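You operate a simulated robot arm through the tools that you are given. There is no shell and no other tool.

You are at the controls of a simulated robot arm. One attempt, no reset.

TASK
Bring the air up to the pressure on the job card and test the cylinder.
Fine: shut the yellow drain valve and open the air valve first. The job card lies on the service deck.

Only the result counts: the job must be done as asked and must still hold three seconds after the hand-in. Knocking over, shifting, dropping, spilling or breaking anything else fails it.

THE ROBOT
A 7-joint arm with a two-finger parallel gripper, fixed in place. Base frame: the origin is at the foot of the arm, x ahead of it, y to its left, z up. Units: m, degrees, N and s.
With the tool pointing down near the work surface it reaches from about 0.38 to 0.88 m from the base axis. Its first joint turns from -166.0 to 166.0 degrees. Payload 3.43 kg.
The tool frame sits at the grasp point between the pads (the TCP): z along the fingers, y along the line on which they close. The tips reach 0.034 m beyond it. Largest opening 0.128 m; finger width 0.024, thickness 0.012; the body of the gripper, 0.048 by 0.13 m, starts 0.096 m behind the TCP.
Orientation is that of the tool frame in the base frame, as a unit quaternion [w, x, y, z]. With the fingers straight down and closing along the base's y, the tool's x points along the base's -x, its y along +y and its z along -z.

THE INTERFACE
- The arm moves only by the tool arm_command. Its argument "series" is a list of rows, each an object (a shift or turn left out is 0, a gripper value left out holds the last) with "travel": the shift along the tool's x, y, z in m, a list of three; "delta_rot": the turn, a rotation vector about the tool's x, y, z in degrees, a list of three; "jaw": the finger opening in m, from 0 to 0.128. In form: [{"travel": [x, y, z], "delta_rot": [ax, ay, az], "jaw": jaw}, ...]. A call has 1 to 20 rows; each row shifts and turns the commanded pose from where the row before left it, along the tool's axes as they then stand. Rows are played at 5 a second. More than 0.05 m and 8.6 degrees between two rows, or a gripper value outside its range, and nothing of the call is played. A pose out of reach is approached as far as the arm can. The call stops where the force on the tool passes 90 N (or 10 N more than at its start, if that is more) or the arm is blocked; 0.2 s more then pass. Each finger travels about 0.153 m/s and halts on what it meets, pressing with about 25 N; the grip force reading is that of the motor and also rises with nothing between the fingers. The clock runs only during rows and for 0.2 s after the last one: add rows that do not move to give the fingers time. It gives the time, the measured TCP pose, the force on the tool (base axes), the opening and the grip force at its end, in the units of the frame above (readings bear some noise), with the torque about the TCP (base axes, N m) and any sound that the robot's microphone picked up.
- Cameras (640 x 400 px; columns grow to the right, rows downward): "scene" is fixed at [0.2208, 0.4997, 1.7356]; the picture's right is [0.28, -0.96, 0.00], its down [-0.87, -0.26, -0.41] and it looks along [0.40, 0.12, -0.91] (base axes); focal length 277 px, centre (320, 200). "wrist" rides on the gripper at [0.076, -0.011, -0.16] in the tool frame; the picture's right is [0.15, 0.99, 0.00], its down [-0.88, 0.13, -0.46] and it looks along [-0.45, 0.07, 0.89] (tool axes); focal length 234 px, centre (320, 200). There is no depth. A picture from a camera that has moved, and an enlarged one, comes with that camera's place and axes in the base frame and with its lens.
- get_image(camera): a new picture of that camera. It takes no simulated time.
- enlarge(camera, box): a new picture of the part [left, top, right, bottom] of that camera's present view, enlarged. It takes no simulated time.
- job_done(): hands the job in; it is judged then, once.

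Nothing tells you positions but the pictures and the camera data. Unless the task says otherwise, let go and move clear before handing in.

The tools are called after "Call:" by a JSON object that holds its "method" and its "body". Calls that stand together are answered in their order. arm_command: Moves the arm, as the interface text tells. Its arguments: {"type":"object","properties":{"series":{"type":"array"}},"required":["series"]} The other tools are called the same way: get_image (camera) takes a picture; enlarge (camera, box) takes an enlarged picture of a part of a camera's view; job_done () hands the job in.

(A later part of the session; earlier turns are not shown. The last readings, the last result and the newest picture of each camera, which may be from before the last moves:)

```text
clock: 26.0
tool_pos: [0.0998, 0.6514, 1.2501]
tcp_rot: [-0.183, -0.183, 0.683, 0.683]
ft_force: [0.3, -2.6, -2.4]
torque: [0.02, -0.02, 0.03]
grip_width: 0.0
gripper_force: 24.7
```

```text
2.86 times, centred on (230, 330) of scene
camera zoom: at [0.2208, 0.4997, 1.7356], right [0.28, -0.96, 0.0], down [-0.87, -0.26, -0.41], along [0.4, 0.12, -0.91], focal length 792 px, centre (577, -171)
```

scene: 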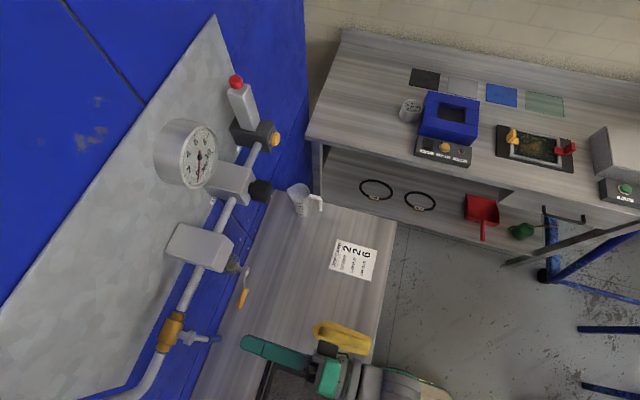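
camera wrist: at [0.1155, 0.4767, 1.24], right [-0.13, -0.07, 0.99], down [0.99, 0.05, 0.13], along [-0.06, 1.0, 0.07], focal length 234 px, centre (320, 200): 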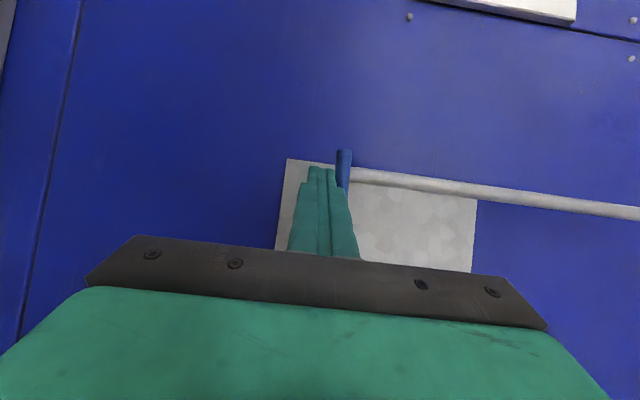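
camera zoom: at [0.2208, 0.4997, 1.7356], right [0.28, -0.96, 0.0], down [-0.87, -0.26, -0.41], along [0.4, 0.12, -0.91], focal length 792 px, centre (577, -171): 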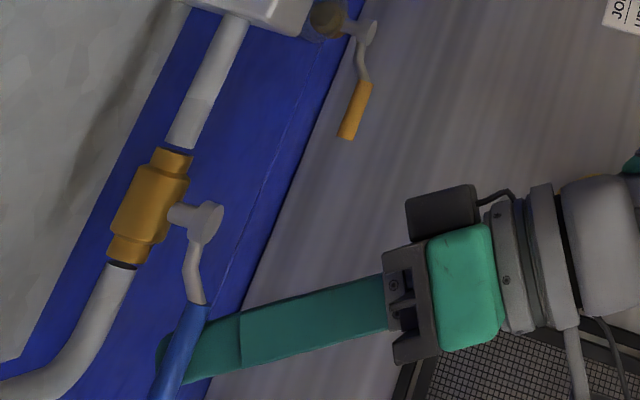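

Nearly along the pipe now. I'll push up the last few millimetres until it meets its stop.

Call:
{"method": "arm_command", "body": {"series": [{"travel": [0.001, 0.003, 0]}, {"travel": [0, 0.003, 0]}, {"travel": [0, 0.002, 0]}]}}

Call:
{"method": "get_image", "body": {"camera": "wrist"}}

Call:
{"method": "enlarge", "body": {"camera": "scene", "box": [140, 60, 300, 220]}}

```text
clock: 26.8
tool_pos: [0.1, 0.6526, 1.2536]
tcp_rot: [-0.184, -0.183, 0.688, 0.678]
ft_force: [8.3, -18.2, -49.9]
torque: [-0.65, -0.26, 0.03]
grip_width: 0.0
gripper_force: 25.3
```

```text
taken
camera wrist: at [0.1152, 0.4761, 1.2454], right [-0.13, -0.06, 0.99], down [0.99, 0.05, 0.13], along [-0.06, 1.0, 0.05], focal length 234 px, centre (320, 200)
```

wrist: 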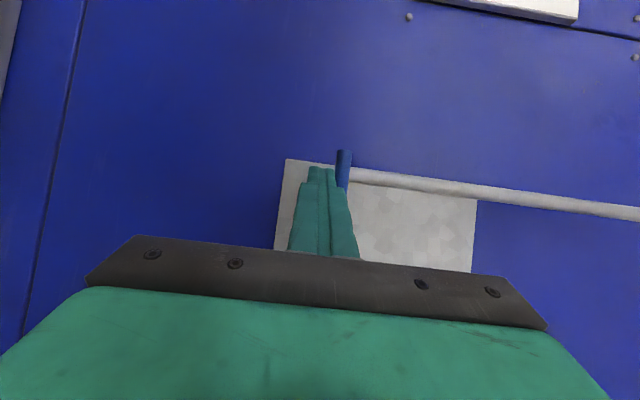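

```text
2.50 times, centred on (220, 140) of scene
camera zoom: at [0.2208, 0.4997, 1.7356], right [0.28, -0.96, 0.0], down [-0.87, -0.26, -0.41], along [0.4, 0.12, -0.91], focal length 693 px, centre (570, 350)
```

zoom: 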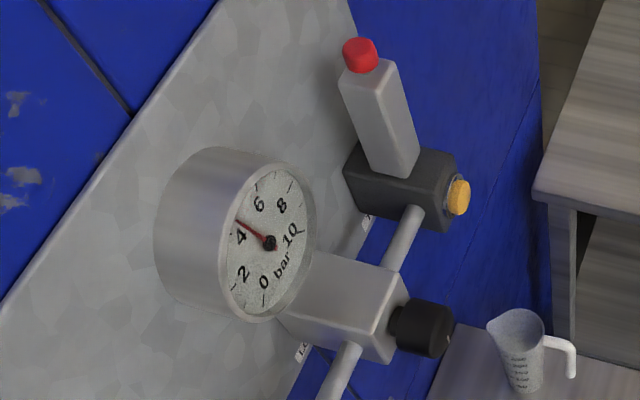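

The lever hit its stop (50 N) and the gauge has jumped to about 4.5 bar, so air is on and holding. I'll back away and check both valves.

Call:
{"method": "arm_command", "body": {"series": [{"travel": [0, -0.01, 0]}, {"travel": [0, -0.02, 0]}, {"travel": [-0.0173, 0, -0.02]}, {"travel": [-0.0173, 0, -0.03]}, {"travel": [-0.03, 0, -0.03]}, {"travel": [-0.03, 0, -0.03]}, {}]}}

Call:
{"method": "get_image", "body": {"camera": "wrist"}}

Call:
{"method": "get_image", "body": {"camera": "scene"}}

```text
clock: 28.4
tool_pos: [0.2367, 0.6032, 1.2286]
tcp_rot: [-0.184, -0.183, 0.683, 0.683]
ft_force: [0.4, 0.3, -0.3]
torque: [-0.01, 0.01, -0.02]
grip_width: 0.0002
gripper_force: 25.1
```

```text
taken
camera wrist: at [0.2529, 0.4276, 1.2186], right [-0.13, -0.07, 0.99], down [0.99, 0.05, 0.13], along [-0.06, 1.0, 0.07], focal length 234 px, centre (320, 200)
```

wrist: 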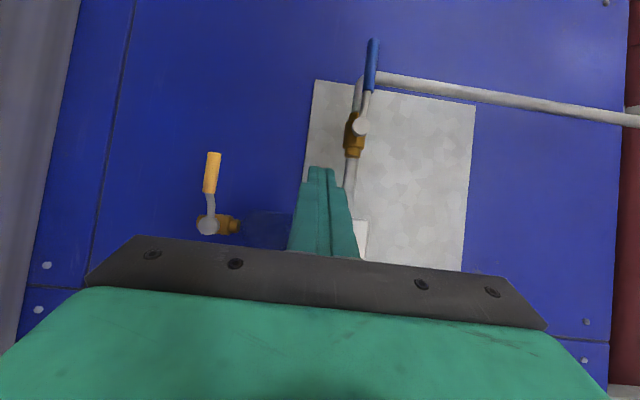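

```text
taken
```

scene: 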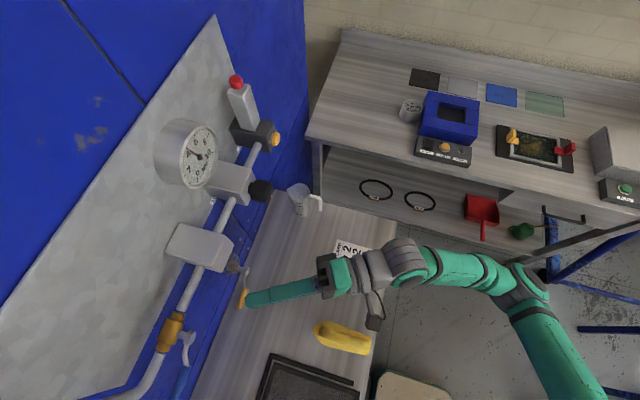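

The air lever now lies along the pipe and the drain lever is level, so both valves are set. Next is the regulator knob near [0.412, 0.667, 1.27]: I'll pull back, square the tool to the wall, open the jaws and line up.

Call:
{"method": "arm_command", "body": {"series": [{"travel": [-0.016, 0, -0.0323]}, {"travel": [-0.016, 0, -0.0323]}, {"travel": [-0.016, 0, -0.0323]}, {"delta_rot": [0, -7.5, 0], "travel": [-0.01, 0, 0]}, {"delta_rot": [0, -7.5, 0], "travel": [-0.01, 0, 0]}, {"delta_rot": [0, -7.5, 0], "travel": [-0.01, 0, 0]}, {"delta_rot": [0, -7.5, 0], "travel": [-0.01, 0, 0]}, {"travel": [-0.02, 0.02, 0], "jaw": 0.08}, {"travel": [-0.02, 0.02, 0]}, {}, {}]}}

Call:
{"method": "get_image", "body": {"camera": "wrist"}}

Call:
{"method": "get_image", "body": {"camera": "scene"}}

```text
clock: 30.8
tool_pos: [0.4029, 0.5553, 1.2682]
tcp_rot: [0.0, 0.001, 0.708, 0.707]
ft_force: [0.1, 0.9, 1.0]
torque: [0.0, 0.0, 0.0]
grip_width: 0.0801
gripper_force: 0.1
```

```text
taken
camera wrist: at [0.3291, 0.3958, 1.258], right [-0.15, 0.0, 0.99], down [0.88, -0.46, 0.13], along [0.45, 0.89, 0.07], focal length 234 px, centre (320, 200)
```

wrist: 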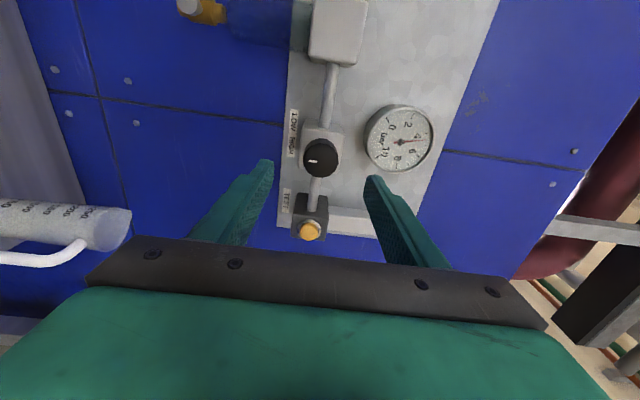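

```text
taken
```

scene: 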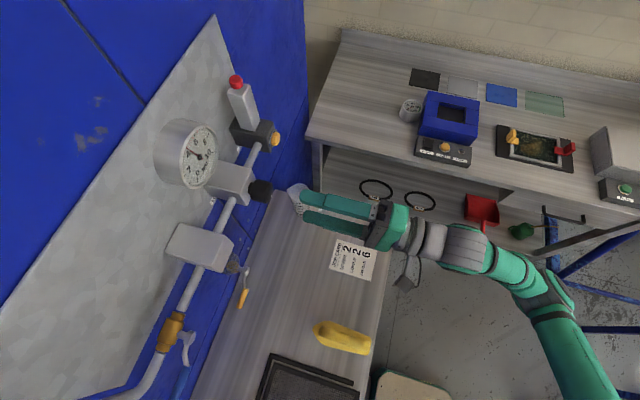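

Call:
{"method": "enlarge", "body": {"camera": "wrist", "box": [260, 90, 440, 250]}}

Call:
{"method": "enlarge", "body": {"camera": "wrist", "box": [355, 95, 445, 180]}}

Call:
{"method": "enlarge", "body": {"camera": "scene", "box": [140, 60, 300, 220]}}

```text
2.50 times, centred on (350, 170) of wrist
camera zoom: at [0.3291, 0.3958, 1.258], right [-0.15, 0.0, 0.99], down [0.88, -0.46, 0.13], along [0.45, 0.89, 0.07], focal length 585 px, centre (245, 275)
```

zoom: 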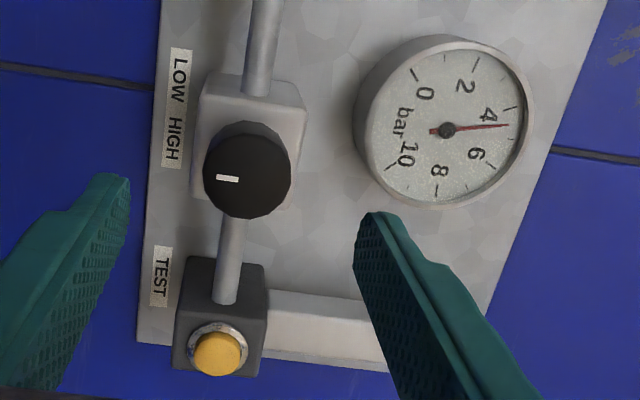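

```text
4.71 times, centred on (400, 138) of wrist
camera zoom: at [0.3291, 0.3958, 1.258], right [-0.15, 0.0, 0.99], down [0.88, -0.46, 0.13], along [0.45, 0.89, 0.07], focal length 1102 px, centre (-56, 494)
```

zoom: 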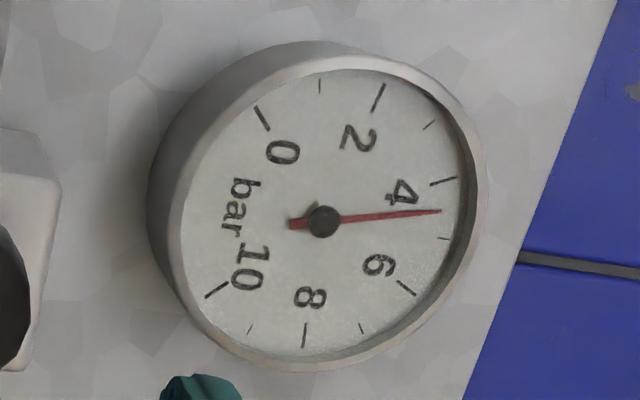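

```text
2.50 times, centred on (220, 140) of scene
camera zoom: at [0.2208, 0.4997, 1.7356], right [0.28, -0.96, 0.0], down [-0.87, -0.26, -0.41], along [0.4, 0.12, -0.91], focal length 693 px, centre (570, 350)
```

zoom: 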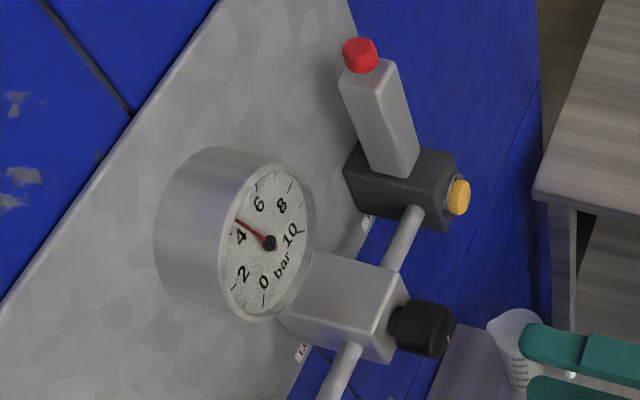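

The gauge reads about 4.5 bar and I need 6. The knob's centre works out at about x=0.410, z=1.272 with its face near y≈0.655; I'll line up on it and approach part-way.

Call:
{"method": "arm_command", "body": {"series": [{"travel": [-0.0075, 0.004, 0]}, {"travel": [0, 0, 0.03]}, {"travel": [0, 0, 0.03]}, {}]}}

Call:
{"method": "get_image", "body": {"camera": "wrist"}}

Call:
{"method": "enlarge", "body": {"camera": "scene", "box": [200, 140, 340, 230]}}

Call:
{"method": "enlarge", "body": {"camera": "scene", "box": [165, 120, 245, 190]}}

```text
clock: 31.8
tool_pos: [0.4111, 0.6161, 1.2726]
tcp_rot: [-0.001, 0.0, 0.707, 0.707]
ft_force: [-0.1, 0.7, -0.4]
torque: [-0.02, 0.0, -0.03]
grip_width: 0.0799
gripper_force: 0.1
```

```text
taken
camera wrist: at [0.3365, 0.4563, 1.2632], right [-0.15, 0.0, 0.99], down [0.88, -0.46, 0.13], along [0.45, 0.89, 0.07], focal length 234 px, centre (320, 200)
```

wrist: 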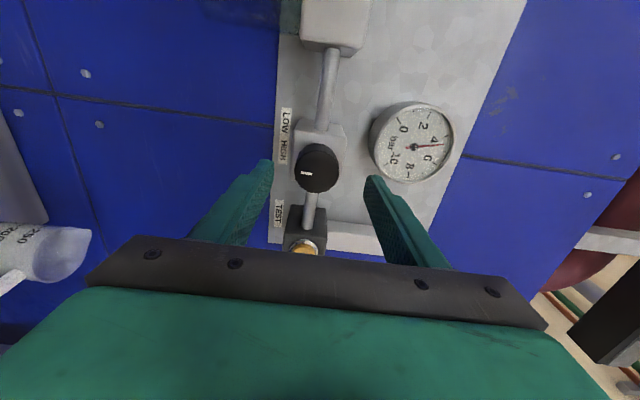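

```text
4.44 times, centred on (270, 185) of scene
camera zoom: at [0.2208, 0.4997, 1.7356], right [0.28, -0.96, 0.0], down [-0.87, -0.26, -0.41], along [0.4, 0.12, -0.91], focal length 1232 px, centre (542, 267)
```

zoom: 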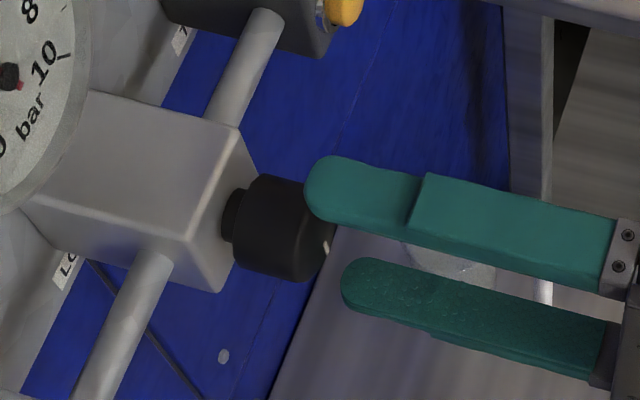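

```text
5.71 times, centred on (205, 155) of scene
camera zoom: at [0.2208, 0.4997, 1.7356], right [0.28, -0.96, 0.0], down [-0.87, -0.26, -0.41], along [0.4, 0.12, -0.91], focal length 1584 px, centre (977, 457)
```

zoom: 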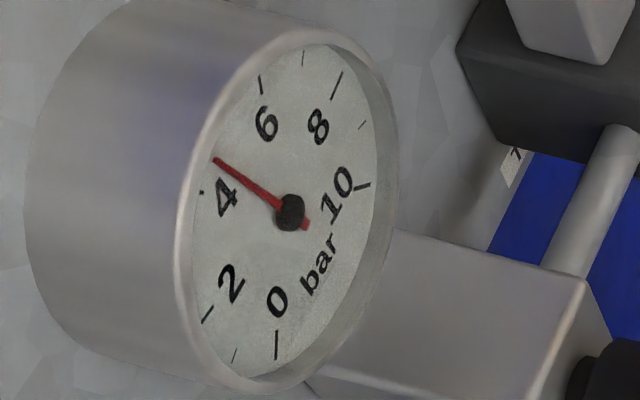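

The fingertips are at y≈0.650, straddling the knob, which runs from y≈0.656 to 0.687. I'll go 3.2 cm further so the pads cover its sides, then check.

Call:
{"method": "arm_command", "body": {"series": [{"travel": [0, 0, 0.016]}, {"travel": [0, 0, 0.016]}, {}]}}

Call:
{"method": "enlarge", "body": {"camera": "wrist", "box": [230, 100, 430, 225]}}

Call:
{"method": "enlarge", "body": {"camera": "scene", "box": [200, 140, 340, 230]}}

```text
clock: 32.6
tool_pos: [0.41, 0.649, 1.2737]
tcp_rot: [0.001, 0.0, 0.707, 0.707]
ft_force: [-0.3, 0.1, 1.1]
torque: [0.01, 0.01, -0.01]
grip_width: 0.0801
gripper_force: 0.0
```

```text
3.20 times, centred on (330, 162) of wrist
camera zoom: at [0.335, 0.4898, 1.2624], right [-0.15, 0.0, 0.99], down [0.88, -0.46, 0.13], along [0.45, 0.89, 0.07], focal length 749 px, centre (288, 320)
```

zoom: 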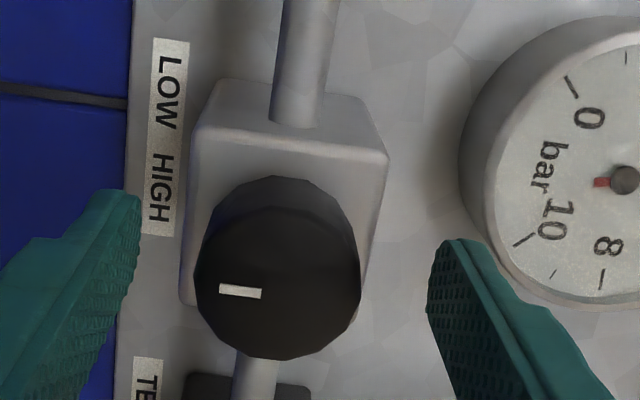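

```text
4.44 times, centred on (270, 185) of scene
camera zoom: at [0.2208, 0.4997, 1.7356], right [0.28, -0.96, 0.0], down [-0.87, -0.26, -0.41], along [0.4, 0.12, -0.91], focal length 1232 px, centre (542, 267)
```

zoom: 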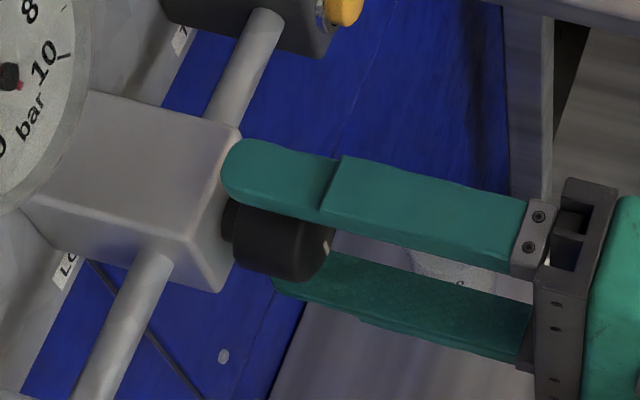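

The fingers straddle the knob and are well centred (knob centre x≈0.410, z≈1.272). I'll nudge 2 mm down and close on the knob.

Call:
{"method": "arm_command", "body": {"series": [{"travel": [0, -0.002, 0]}, {"jaw": 0.03}, {}, {}, {}]}}

Call:
{"method": "enlarge", "body": {"camera": "wrist", "box": [230, 100, 430, 225]}}

Call:
{"method": "enlarge", "body": {"camera": "scene", "box": [165, 120, 245, 190]}}

```text
clock: 33.8
tool_pos: [0.4102, 0.6483, 1.2704]
tcp_rot: [0.0, 0.0, 0.707, 0.707]
ft_force: [-0.5, -0.1, -3.5]
torque: [-0.11, -0.03, 0.03]
grip_width: 0.0414
gripper_force: 44.9
```

```text
3.20 times, centred on (330, 162) of wrist
camera zoom: at [0.3355, 0.4894, 1.26], right [-0.15, 0.0, 0.99], down [0.88, -0.46, 0.13], along [0.45, 0.89, 0.07], focal length 749 px, centre (288, 320)
```

zoom: 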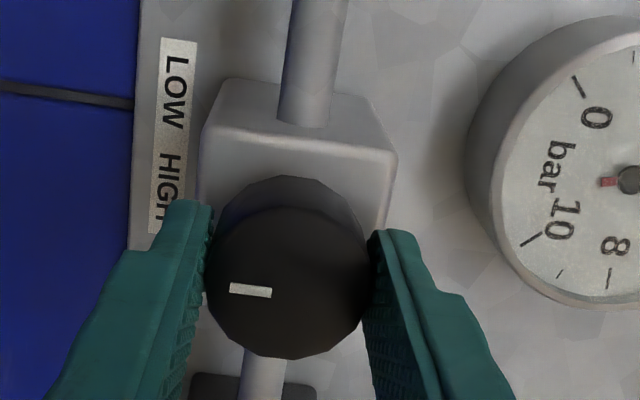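

```text
5.71 times, centred on (205, 155) of scene
camera zoom: at [0.2208, 0.4997, 1.7356], right [0.28, -0.96, 0.0], down [-0.87, -0.26, -0.41], along [0.4, 0.12, -0.91], focal length 1584 px, centre (977, 457)
```

zoom: 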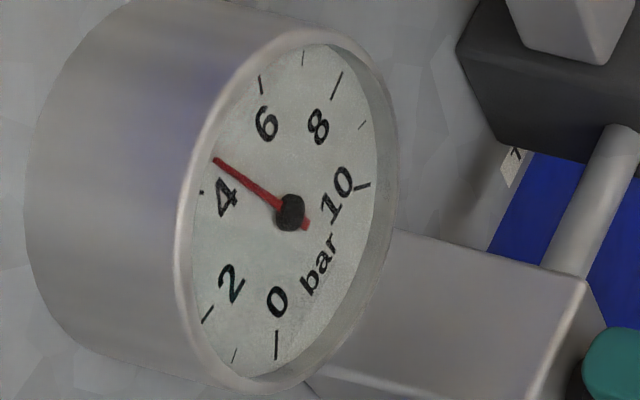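

I've got a firm grip on the knob (41 mm). I'll turn it a small test step counter-clockwise, toward the printed HIGH, and read the gauge.

Call:
{"method": "arm_command", "body": {"series": [{"delta_rot": [0, 0, -4]}, {"delta_rot": [0, 0, -4]}, {}, {}]}}

Call:
{"method": "enlarge", "body": {"camera": "scene", "box": [165, 120, 245, 190]}}

Call:
{"method": "enlarge", "body": {"camera": "wrist", "box": [230, 100, 430, 225]}}

```text
clock: 34.8
tool_pos: [0.4107, 0.6472, 1.2698]
tcp_rot: [0.048, -0.05, 0.705, 0.706]
ft_force: [-6.0, -5.6, -7.0]
torque: [-0.19, -0.01, 0.57]
grip_width: 0.0414
gripper_force: 44.4
```

```text
5.71 times, centred on (205, 155) of scene
camera zoom: at [0.2208, 0.4997, 1.7356], right [0.28, -0.96, 0.0], down [-0.87, -0.26, -0.41], along [0.4, 0.12, -0.91], focal length 1584 px, centre (977, 457)
```

zoom: 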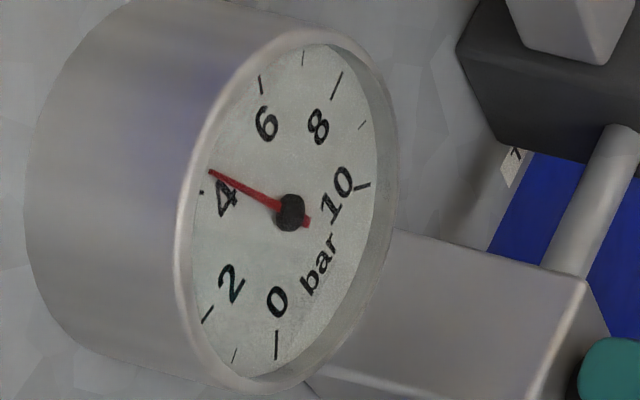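

```text
3.20 times, centred on (330, 162) of wrist
camera zoom: at [0.338, 0.4893, 1.2495], right [-0.28, 0.0, 0.96], down [0.85, -0.45, 0.25], along [0.44, 0.89, 0.13], focal length 749 px, centre (288, 320)
```

zoom: 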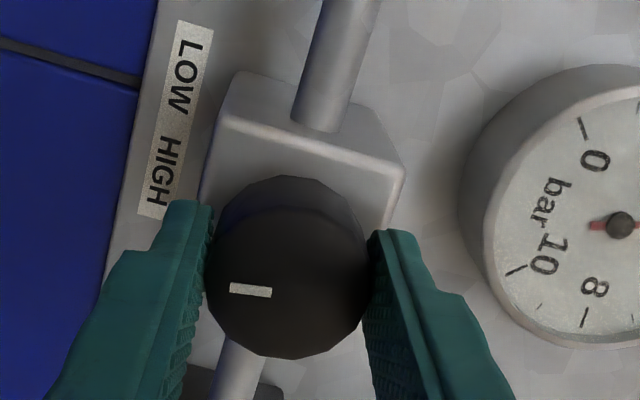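

That lowered it slightly (to about 4.25), so clockwise raises the pressure. I'll turn clockwise in moderate steps and read the gauge as I go.

Call:
{"method": "arm_command", "body": {"series": [{"delta_rot": [0, 0, 4]}, {"delta_rot": [0, 0, 4]}, {"delta_rot": [0, 0, 4]}, {"delta_rot": [0, 0, 4]}, {"delta_rot": [0, 0, 4]}, {"delta_rot": [0, 0, 4]}, {"delta_rot": [0, 0, 4]}, {}, {}]}}

Call:
{"method": "enlarge", "body": {"camera": "scene", "box": [165, 120, 245, 190]}}

Call:
{"method": "enlarge", "body": {"camera": "wrist", "box": [230, 100, 430, 225]}}

```text
clock: 36.8
tool_pos: [0.4102, 0.6491, 1.2708]
tcp_rot: [-0.123, 0.124, 0.697, 0.696]
ft_force: [-7.5, -5.6, -15.0]
torque: [-0.62, -0.02, 0.17]
grip_width: 0.0418
gripper_force: 45.1
```

```text
5.71 times, centred on (205, 155) of scene
camera zoom: at [0.2208, 0.4997, 1.7356], right [0.28, -0.96, 0.0], down [-0.87, -0.26, -0.41], along [0.4, 0.12, -0.91], focal length 1584 px, centre (977, 457)
```

zoom: 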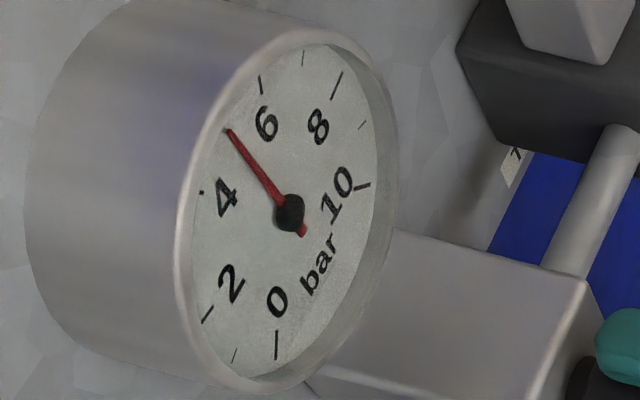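

```text
3.20 times, centred on (330, 162) of wrist
camera zoom: at [0.3363, 0.4894, 1.2869], right [0.2, 0.0, 0.98], down [0.87, -0.46, -0.18], along [0.45, 0.89, -0.09], focal length 749 px, centre (288, 320)
```

zoom: 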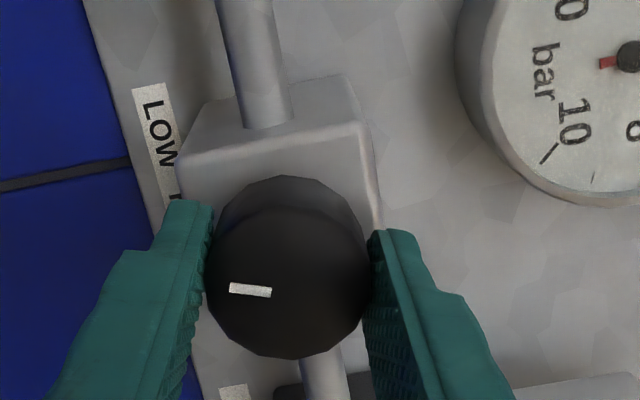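

By fitting the dial ticks I read 4.50 at the start, 4.31 at -8° and about 4.95 now at +20°, which is about 0.0227 bar per degree. I need roughly 46° more clockwise, so I'll do 38° and re-read.

Call:
{"method": "arm_command", "body": {"series": [{"delta_rot": [0, 0, 4]}, {"delta_rot": [0, 0, 4]}, {"delta_rot": [0, 0, 4]}, {"delta_rot": [0, 0, 4]}, {"delta_rot": [0, 0, 4]}, {"delta_rot": [0, 0, 4]}, {"delta_rot": [0, 0, 4]}, {"delta_rot": [0, 0, 4]}, {"delta_rot": [0, 0, 3]}, {"delta_rot": [0, 0, 3]}, {}, {}]}}

Call:
{"method": "enlarge", "body": {"camera": "scene", "box": [165, 120, 245, 190]}}

Call:
{"method": "get_image", "body": {"camera": "wrist"}}

```text
clock: 39.4
tool_pos: [0.4089, 0.6496, 1.2687]
tcp_rot: [-0.343, 0.343, 0.619, 0.618]
ft_force: [-13.0, -1.0, -22.0]
torque: [-1.04, 0.02, 0.44]
grip_width: 0.0415
gripper_force: 44.7
```

```text
5.71 times, centred on (205, 155) of scene
camera zoom: at [0.2208, 0.4997, 1.7356], right [0.28, -0.96, 0.0], down [-0.87, -0.26, -0.41], along [0.4, 0.12, -0.91], focal length 1584 px, centre (977, 457)
```

zoom: 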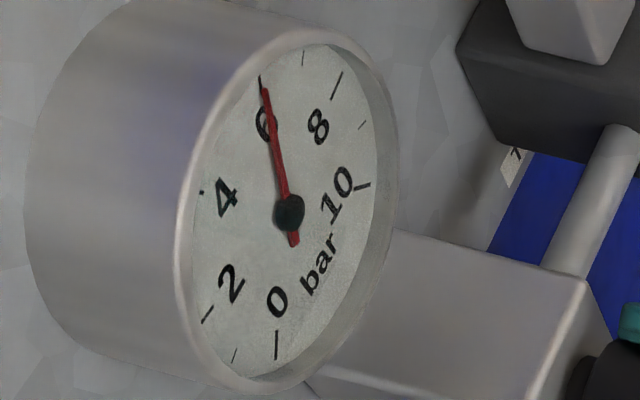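

```text
taken
camera wrist: at [0.3618, 0.4895, 1.3299], right [0.76, 0.0, 0.65], down [0.58, -0.46, -0.68], along [0.29, 0.89, -0.35], focal length 234 px, centre (320, 200)
```

wrist: 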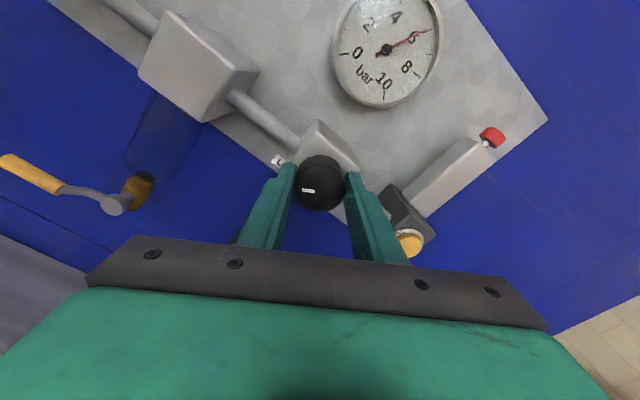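

By my fit the gauge is now about 5.9. The wrist camera has a good angle on the dial, so I'll check there.

Call:
{"method": "enlarge", "body": {"camera": "wrist", "box": [320, 0, 460, 110]}}

Call:
{"method": "enlarge", "body": {"camera": "scene", "box": [182, 122, 226, 186]}}

```text
3.64 times, centred on (390, 55) of wrist
camera zoom: at [0.3618, 0.4895, 1.3299], right [0.76, 0.0, 0.65], down [0.58, -0.46, -0.68], along [0.29, 0.89, -0.35], focal length 852 px, centre (66, 727)
```

zoom: 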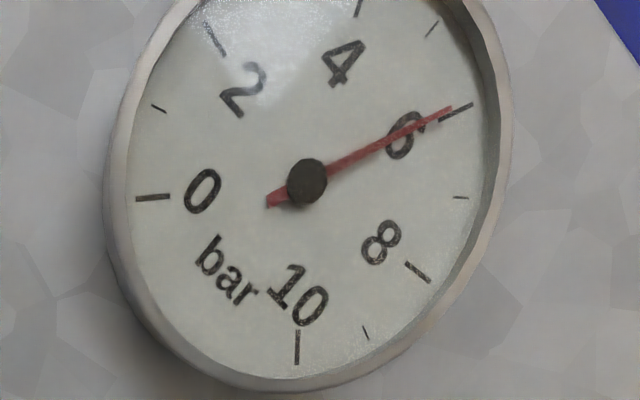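

```text
6.25 times, centred on (204, 154) of scene
camera zoom: at [0.2208, 0.4997, 1.7356], right [0.28, -0.96, 0.0], down [-0.87, -0.26, -0.41], along [0.4, 0.12, -0.91], focal length 1732 px, centre (1045, 488)
```

zoom: 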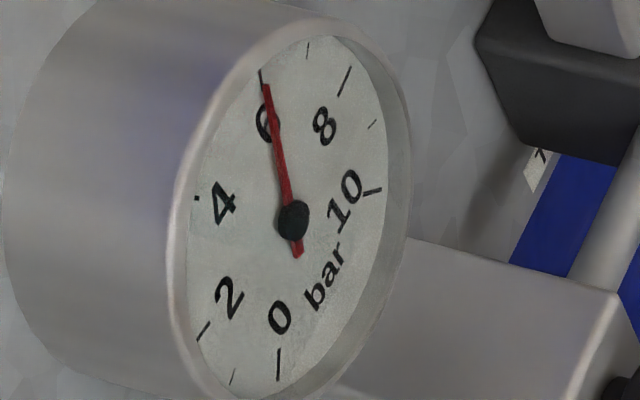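

Correcting for parallax (the needle sits in front of the dial), I read about 5.85 bar. I'll turn another 6° clockwise and re-read.

Call:
{"method": "arm_command", "body": {"series": [{"delta_rot": [0, 0, 3]}, {"delta_rot": [0, 0, 3]}, {}, {}, {}]}}

Call:
{"method": "enlarge", "body": {"camera": "wrist", "box": [320, 0, 460, 110]}}

Call:
{"method": "enlarge", "body": {"camera": "scene", "box": [165, 120, 245, 190]}}

```text
clock: 40.6
tool_pos: [0.4107, 0.649, 1.2699]
tcp_rot: [-0.375, 0.374, 0.601, 0.599]
ft_force: [-9.9, 19.7, -13.0]
torque: [-0.38, 0.01, 0.39]
grip_width: 0.0416
gripper_force: 44.8
```

```text
3.64 times, centred on (390, 55) of wrist
camera zoom: at [0.368, 0.4895, 1.3346], right [0.82, 0.0, 0.57], down [0.5, -0.46, -0.73], along [0.26, 0.89, -0.38], focal length 852 px, centre (66, 727)
```

zoom: 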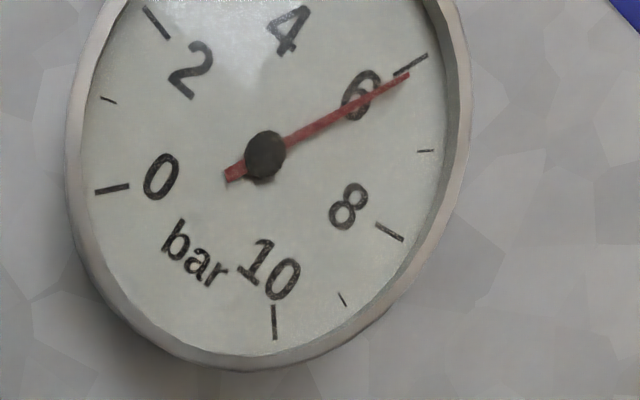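

```text
5.71 times, centred on (205, 155) of scene
camera zoom: at [0.2208, 0.4997, 1.7356], right [0.28, -0.96, 0.0], down [-0.87, -0.26, -0.41], along [0.4, 0.12, -0.91], focal length 1584 px, centre (977, 457)
```

zoom: 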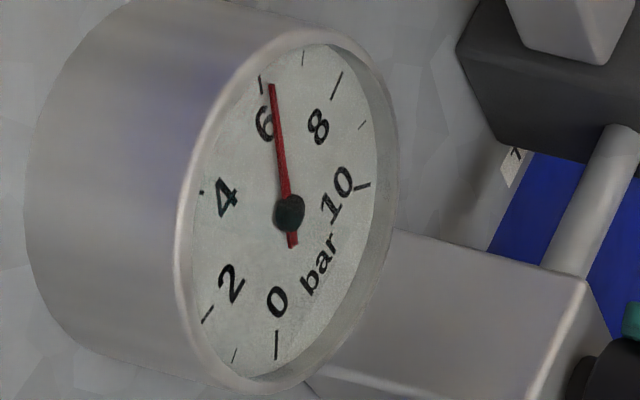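

Both views now put the needle right around 6.0. I'll let go of the knob, back straight out, and un-roll the tool so I can check the gauge face-on.

Call:
{"method": "arm_command", "body": {"series": [{"jaw": 0.075}, {}, {"travel": [0, 0, -0.03]}, {"travel": [0, 0, -0.03]}, {"travel": [0, 0, -0.03]}, {"delta_rot": [0, 0, -8]}, {"delta_rot": [0, 0, -8]}, {"delta_rot": [0, 0, -8]}, {"delta_rot": [0, 0, -8]}, {"delta_rot": [0, 0, -8]}, {"delta_rot": [0, 0, -8]}, {"delta_rot": [0, 0, -8]}, {"delta_rot": [0, 0, -8]}, {}]}}

Call:
{"method": "get_image", "body": {"camera": "wrist"}}

Call:
{"method": "enlarge", "body": {"camera": "scene", "box": [165, 120, 245, 190]}}

```text
clock: 43.6
tool_pos: [0.4099, 0.5572, 1.271]
tcp_rot: [0.001, -0.001, 0.707, 0.707]
ft_force: [-0.6, -0.8, 0.3]
torque: [-0.02, -0.01, 0.01]
grip_width: 0.0751
gripper_force: 0.1
```

```text
taken
camera wrist: at [0.336, 0.3979, 1.2603], right [-0.15, 0.0, 0.99], down [0.88, -0.46, 0.13], along [0.45, 0.89, 0.07], focal length 234 px, centre (320, 200)
```

wrist: 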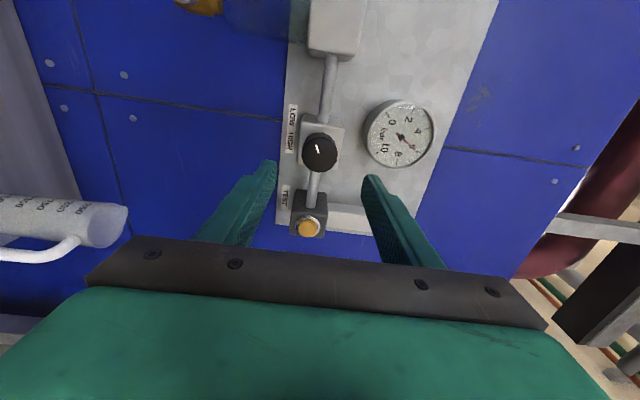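

```text
5.71 times, centred on (205, 155) of scene
camera zoom: at [0.2208, 0.4997, 1.7356], right [0.28, -0.96, 0.0], down [-0.87, -0.26, -0.41], along [0.4, 0.12, -0.91], focal length 1584 px, centre (977, 457)
```

zoom: 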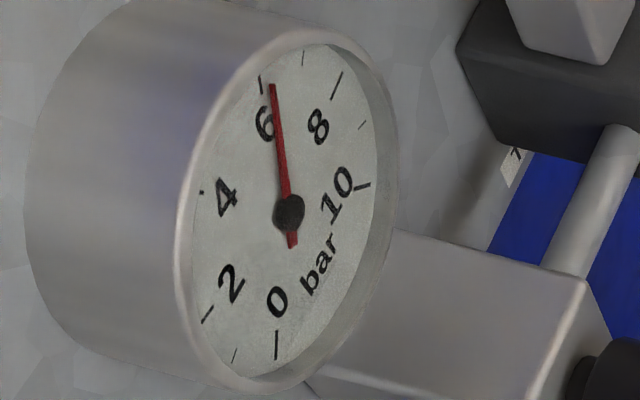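

The needle stayed put after release. I'll shift up and yaw so the wrist camera looks squarely at the gauge for a parallax-free reading.

Call:
{"method": "arm_command", "body": {"series": [{"travel": [0.015, 0.035, 0], "delta_rot": [0, 7, 0]}, {"travel": [0.01, 0.035, 0], "delta_rot": [0, 7, 0]}, {"travel": [0.01, 0.035, 0], "delta_rot": [0, 7, 0]}, {"travel": [0, 0.022, 0], "delta_rot": [0, 6, 0]}, {}, {}]}}

Call:
{"method": "get_image", "body": {"camera": "wrist"}}

```text
clock: 45.0
tool_pos: [0.3737, 0.5539, 1.3959]
tcp_rot: [-0.165, -0.165, 0.687, 0.688]
ft_force: [0.0, 0.7, -0.3]
torque: [-0.02, 0.01, -0.02]
grip_width: 0.0751
gripper_force: 0.0
```

```text
taken
camera wrist: at [0.381, 0.3778, 1.3859], right [-0.13, -0.07, 0.99], down [0.99, -0.01, 0.13], along [0.0, 1.0, 0.07], focal length 234 px, centre (320, 200)
```

wrist: 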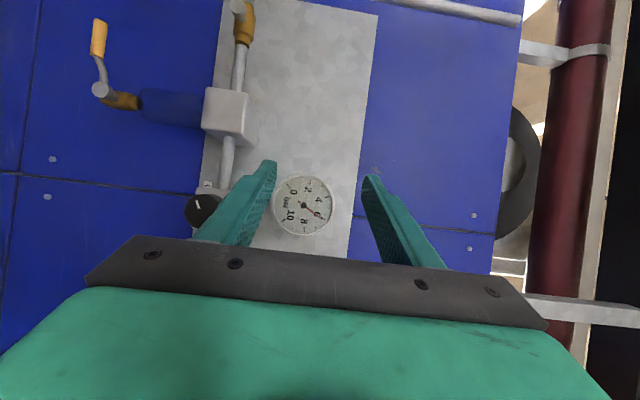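

Call:
{"method": "enlarge", "body": {"camera": "wrist", "box": [270, 170, 340, 240]}}

Call:
{"method": "enlarge", "body": {"camera": "wrist", "box": [0, 0, 260, 160]}}

```text
5.71 times, centred on (305, 205) of wrist
camera zoom: at [0.381, 0.3778, 1.3859], right [-0.13, -0.07, 0.99], down [0.99, -0.01, 0.13], along [0.0, 1.0, 0.07], focal length 1338 px, centre (406, 171)
```

zoom: 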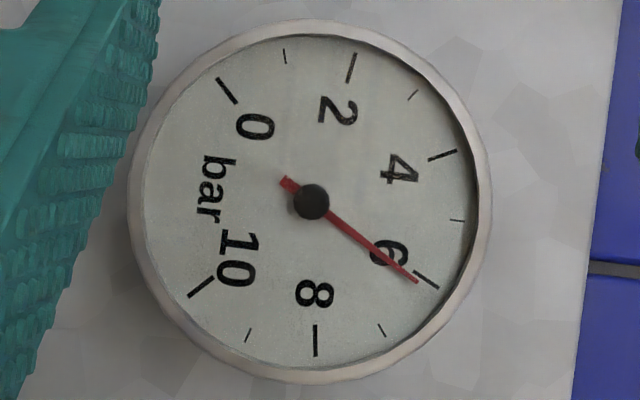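

```text
2.46 times, centred on (130, 80) of wrist
camera zoom: at [0.381, 0.3778, 1.3859], right [-0.13, -0.07, 0.99], down [0.99, -0.01, 0.13], along [0.0, 1.0, 0.07], focal length 576 px, centre (788, 495)
```

zoom: 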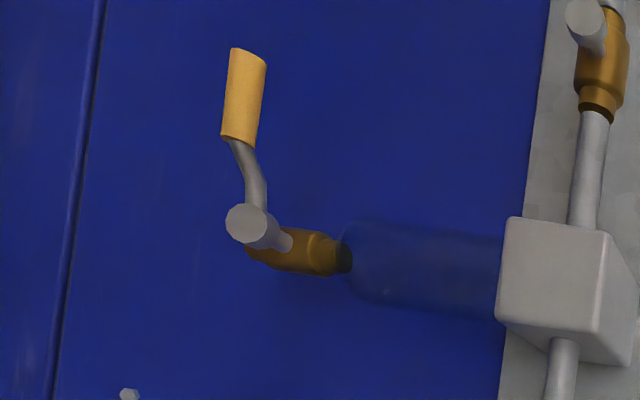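

Face-on, the needle sits at about 6.1 bar (a few degrees past the 6 mark), and both valves are correctly set. I'll regrip the knob and ease it back about 4°.

Call:
{"method": "arm_command", "body": {"series": [{"delta_rot": [0, -6, 0]}, {"delta_rot": [0, -7, 0]}, {"delta_rot": [0, -7, 0]}, {"delta_rot": [0, -7, 0]}, {"travel": [-0.0092, -0.031, 0]}, {"travel": [-0.0092, -0.031, 0]}, {"travel": [-0.0092, -0.031, 0]}, {"travel": [-0.0092, -0.031, 0]}, {}, {}]}}

Call:
{"method": "get_image", "body": {"camera": "wrist"}}

```text
clock: 47.2
tool_pos: [0.4128, 0.5554, 1.2728]
tcp_rot: [0.0, 0.0, 0.707, 0.707]
ft_force: [0.7, 0.0, 0.3]
torque: [-0.02, 0.04, -0.02]
grip_width: 0.0751
gripper_force: 0.1
```

```text
taken
camera wrist: at [0.3382, 0.3964, 1.2627], right [-0.15, 0.0, 0.99], down [0.88, -0.46, 0.13], along [0.45, 0.89, 0.07], focal length 234 px, centre (320, 200)
```

wrist: 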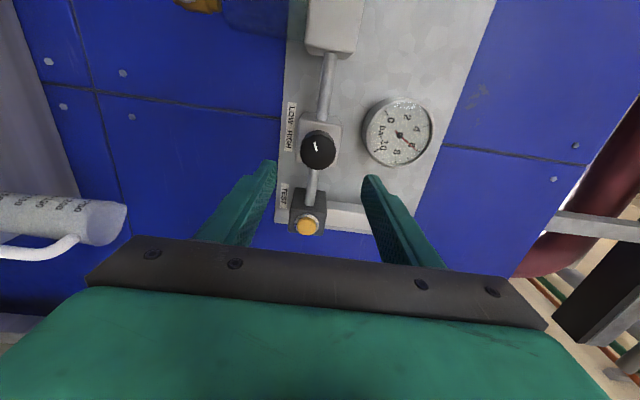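

I'm back in front of the knob. I'll make the small alignment correction, move in, and close on it.

Call:
{"method": "arm_command", "body": {"series": [{"travel": [0.0023, -0.002, 0]}, {"travel": [0, 0, 0.031]}, {"travel": [0, 0, 0.031]}, {"travel": [0, 0, 0.031]}, {}, {"jaw": 0.03}, {}, {}, {}]}}

Call:
{"method": "enlarge", "body": {"camera": "wrist", "box": [230, 100, 430, 225]}}

Call:
{"method": "enlarge", "body": {"camera": "scene", "box": [165, 120, 245, 190]}}

```text
clock: 49.2
tool_pos: [0.4097, 0.6474, 1.2694]
tcp_rot: [0.001, -0.001, 0.707, 0.707]
ft_force: [3.0, 21.7, 19.3]
torque: [0.63, -0.03, -0.12]
grip_width: 0.0412
gripper_force: 45.4
```

```text
3.20 times, centred on (330, 162) of wrist
camera zoom: at [0.3348, 0.4885, 1.2593], right [-0.15, 0.0, 0.99], down [0.88, -0.46, 0.13], along [0.45, 0.89, 0.07], focal length 749 px, centre (288, 320)
```

zoom: 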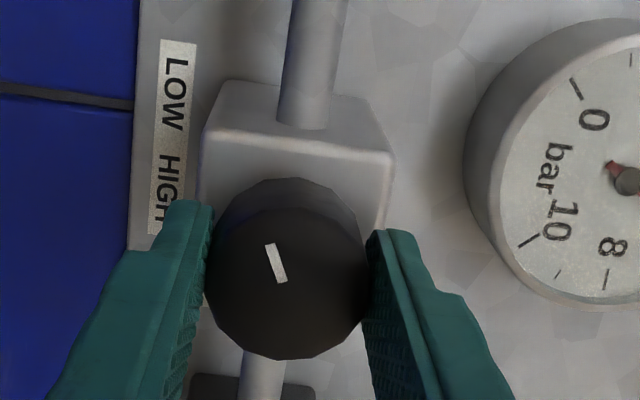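

```text
5.71 times, centred on (205, 155) of scene
camera zoom: at [0.2208, 0.4997, 1.7356], right [0.28, -0.96, 0.0], down [-0.87, -0.26, -0.41], along [0.4, 0.12, -0.91], focal length 1584 px, centre (977, 457)
```

zoom: 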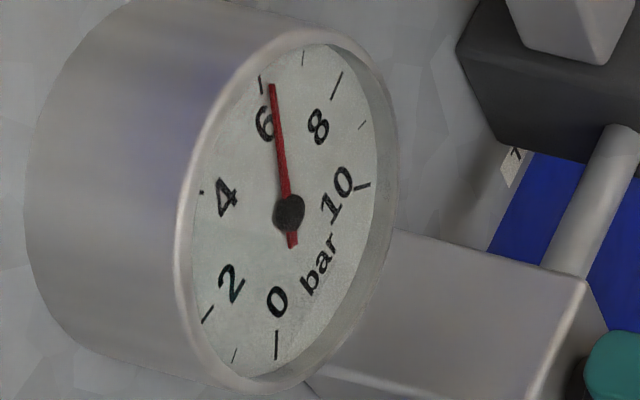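

Gripping didn't disturb the reading. Now a 4° counter-clockwise trim.

Call:
{"method": "arm_command", "body": {"series": [{"delta_rot": [0, 0, -2]}, {"delta_rot": [0, 0, -2]}, {}, {}, {}]}}

Call:
{"method": "enlarge", "body": {"camera": "scene", "box": [165, 120, 245, 190]}}

```text
clock: 50.4
tool_pos: [0.4079, 0.6475, 1.2707]
tcp_rot: [0.025, -0.025, 0.707, 0.706]
ft_force: [-5.9, 16.9, 17.8]
torque: [0.61, 0.01, 0.46]
grip_width: 0.0412
gripper_force: 45.0
```

```text
5.71 times, centred on (205, 155) of scene
camera zoom: at [0.2208, 0.4997, 1.7356], right [0.28, -0.96, 0.0], down [-0.87, -0.26, -0.41], along [0.4, 0.12, -0.91], focal length 1584 px, centre (977, 457)
```

zoom: 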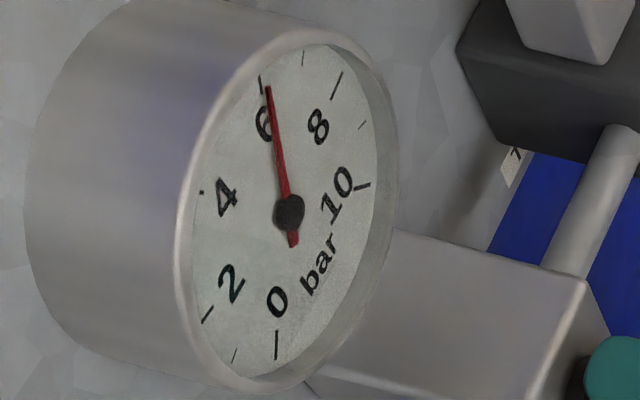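

The needle is right at 6.0 now. I'll release, back out, and go for another face-on check of the gauge.

Call:
{"method": "arm_command", "body": {"series": [{"jaw": 0.075}, {}, {"travel": [0, 0, -0.03]}, {"travel": [0, 0, -0.03]}, {"travel": [0, 0, -0.03]}, {"delta_rot": [0, 0, 4]}, {"travel": [0.015, 0.035, 0], "delta_rot": [0, 7, 0]}, {"travel": [0.01, 0.035, 0], "delta_rot": [0, 7, 0]}, {"travel": [0.01, 0.035, 0], "delta_rot": [0, 7, 0]}, {"travel": [0, 0.022, 0], "delta_rot": [0, 6, 0]}, {}, {}]}}

Call:
{"method": "enlarge", "body": {"camera": "wrist", "box": [270, 170, 340, 240]}}

Call:
{"method": "get_image", "body": {"camera": "scene"}}

```text
clock: 53.0
tool_pos: [0.3743, 0.5539, 1.3977]
tcp_rot: [-0.166, -0.165, 0.688, 0.687]
ft_force: [0.1, 0.5, -0.3]
torque: [0.02, 0.0, 0.02]
grip_width: 0.0751
gripper_force: 0.0
```

```text
5.71 times, centred on (305, 205) of wrist
camera zoom: at [0.3806, 0.377, 1.3879], right [-0.13, -0.07, 0.99], down [0.99, -0.01, 0.13], along [0.0, 1.0, 0.07], focal length 1338 px, centre (406, 171)
```

zoom: 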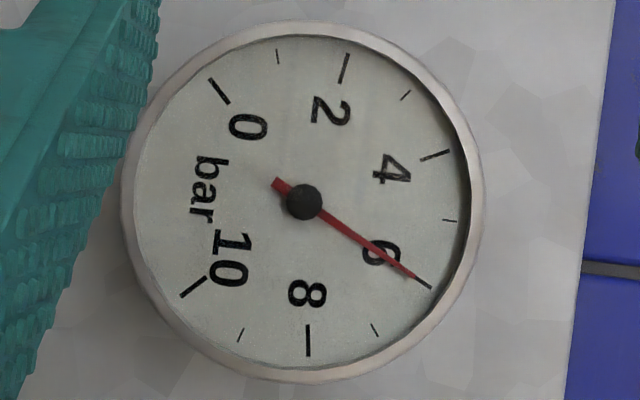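

```text
taken
```

scene: 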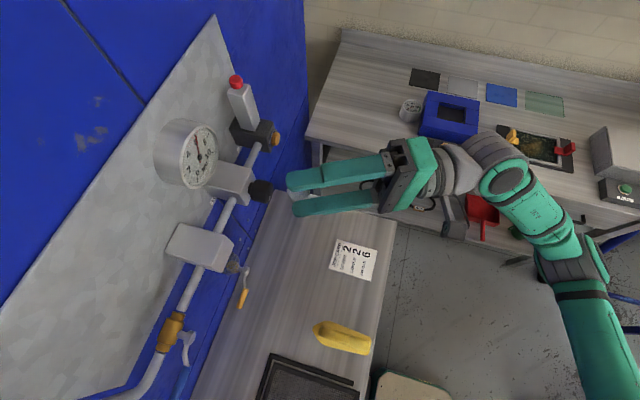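

The needle sits exactly on the 6 mark. Next is the yellow TEST button, which I place at about [0.532, 0.688, 1.271]; I'll square up, close the fingers and line up in front of it.

Call:
{"method": "arm_command", "body": {"series": [{"delta_rot": [0, -6, 0], "jaw": 0.0}, {"delta_rot": [0, -7, 0]}, {"delta_rot": [0, -7, 0]}, {"delta_rot": [0, -7, 0]}, {"travel": [-0.0316, -0.0252, 0]}, {"travel": [-0.0316, -0.0252, 0]}, {"travel": [-0.0316, -0.0252, 0]}, {"travel": [-0.0316, -0.0252, 0]}, {"travel": [-0.0316, -0.0252, 0]}, {}, {}]}}

Call:
{"method": "get_image", "body": {"camera": "wrist"}}

Call:
{"method": "enlarge", "body": {"camera": "scene", "box": [180, 60, 380, 185]}}

```text
clock: 55.4
tool_pos: [0.5327, 0.553, 1.271]
tcp_rot: [-0.001, -0.001, 0.707, 0.707]
ft_force: [-0.8, 0.3, -0.1]
torque: [0.03, 0.01, 0.03]
grip_width: 0.0001
gripper_force: 25.3
```

```text
taken
camera wrist: at [0.4592, 0.394, 1.2607], right [-0.15, 0.0, 0.99], down [0.88, -0.46, 0.13], along [0.45, 0.89, 0.07], focal length 234 px, centre (320, 200)
```

wrist: 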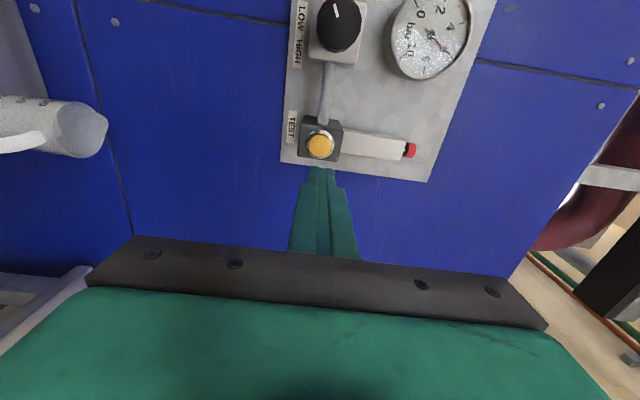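

```text
3.20 times, centred on (280, 122) of scene
camera zoom: at [0.2208, 0.4997, 1.7356], right [0.28, -0.96, 0.0], down [-0.87, -0.26, -0.41], along [0.4, 0.12, -0.91], focal length 887 px, centre (448, 448)
```

zoom: 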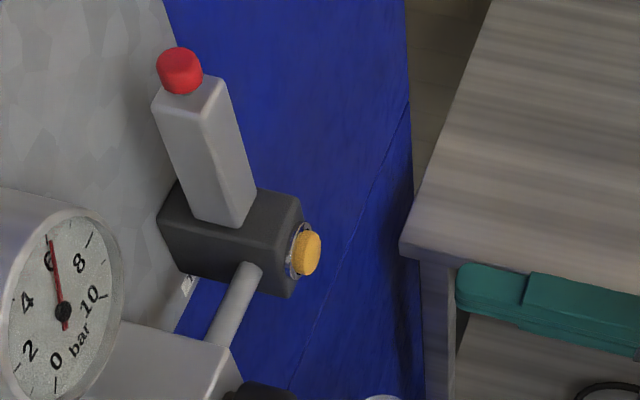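

Aligned: the button centre is at about x=0.531, z=1.272. I'll move forward to about 1.5 cm short of it and check.

Call:
{"method": "arm_command", "body": {"series": [{"travel": [0.002, 0.001, 0.03]}, {"travel": [0, 0, 0.03]}, {"travel": [0, 0, 0.022]}, {}]}}

Call:
{"method": "get_image", "body": {"camera": "wrist"}}

Call:
{"method": "enlarge", "body": {"camera": "scene", "box": [180, 60, 380, 185]}}

```text
clock: 56.4
tool_pos: [0.5326, 0.6342, 1.2716]
tcp_rot: [0.0, 0.0, 0.707, 0.707]
ft_force: [0.1, 0.0, 0.2]
torque: [-0.03, -0.02, 0.02]
grip_width: 0.0001
gripper_force: 24.7
```

```text
taken
camera wrist: at [0.4575, 0.4753, 1.2625], right [-0.15, 0.0, 0.99], down [0.88, -0.46, 0.13], along [0.45, 0.89, 0.07], focal length 234 px, centre (320, 200)
```

wrist: 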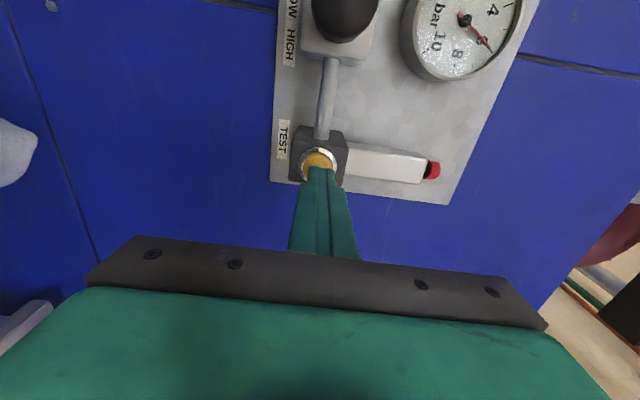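

```text
3.20 times, centred on (280, 122) of scene
camera zoom: at [0.2208, 0.4997, 1.7356], right [0.28, -0.96, 0.0], down [-0.87, -0.26, -0.41], along [0.4, 0.12, -0.91], focal length 887 px, centre (448, 448)
```

zoom: 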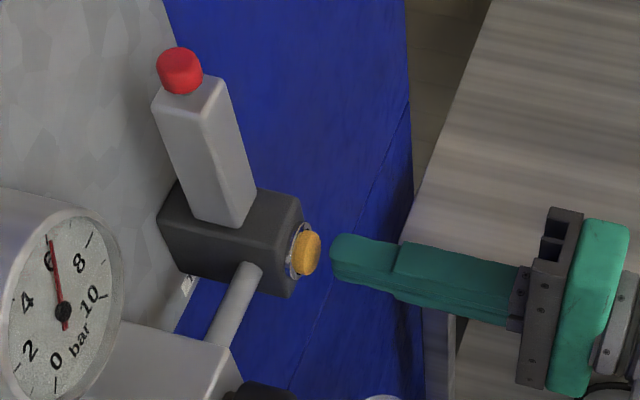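

The fingertips are dead-centre about 1 cm from the button. I'll advance in small steps to press it and watch the cylinder.

Call:
{"method": "arm_command", "body": {"series": [{"travel": [0, 0, 0.004]}, {"travel": [0, 0, 0.004]}, {"travel": [0, 0, 0.004]}, {"travel": [0, 0, 0.003]}]}}

Call:
{"method": "enlarge", "body": {"camera": "scene", "box": [180, 60, 380, 185]}}

```text
clock: 57.4
tool_pos: [0.5318, 0.6523, 1.2726]
tcp_rot: [0.0, 0.0, 0.707, 0.707]
ft_force: [-0.2, -2.2, -1.0]
torque: [-0.07, 0.03, -0.01]
grip_width: 0.0001
gripper_force: 25.4
heard: click
```

```text
3.20 times, centred on (280, 122) of scene
camera zoom: at [0.2208, 0.4997, 1.7356], right [0.28, -0.96, 0.0], down [-0.87, -0.26, -0.41], along [0.4, 0.12, -0.91], focal length 887 px, centre (448, 448)
```

zoom: 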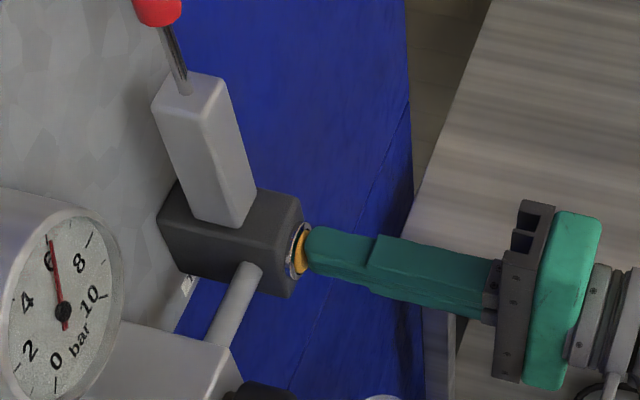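

There was a click and the cylinder rod is extending. I'll hold the button for a second so the stroke completes, then look.

Call:
{"method": "arm_command", "body": {"series": [{}, {}, {}, {}, {}]}}

Call:
{"method": "get_image", "body": {"camera": "scene"}}

Call:
{"method": "enlarge", "body": {"camera": "scene", "box": [165, 20, 325, 190]}}

```text
clock: 58.6
tool_pos: [0.5305, 0.6514, 1.274]
tcp_rot: [0.0, 0.0, 0.707, 0.708]
ft_force: [1.0, -2.0, -1.5]
torque: [0.01, -0.02, 0.0]
grip_width: 0.0
gripper_force: 25.0
```

```text
taken
```

scene: 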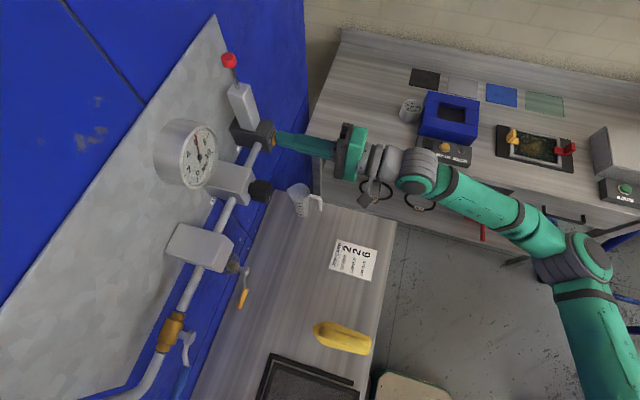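

```text
2.35 times, centred on (245, 105) of scene
camera zoom: at [0.2208, 0.4997, 1.7356], right [0.28, -0.96, 0.0], down [-0.87, -0.26, -0.41], along [0.4, 0.12, -0.91], focal length 652 px, centre (496, 424)
```

zoom: 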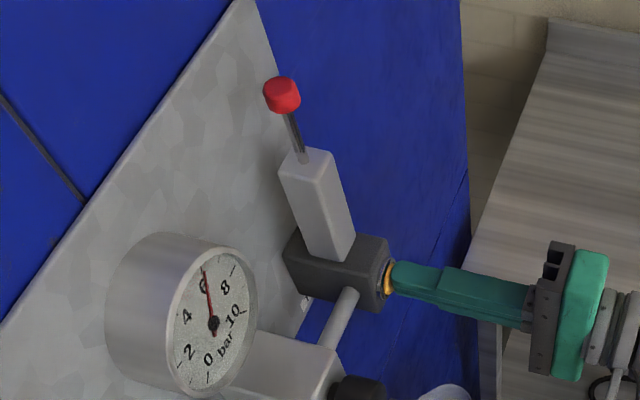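

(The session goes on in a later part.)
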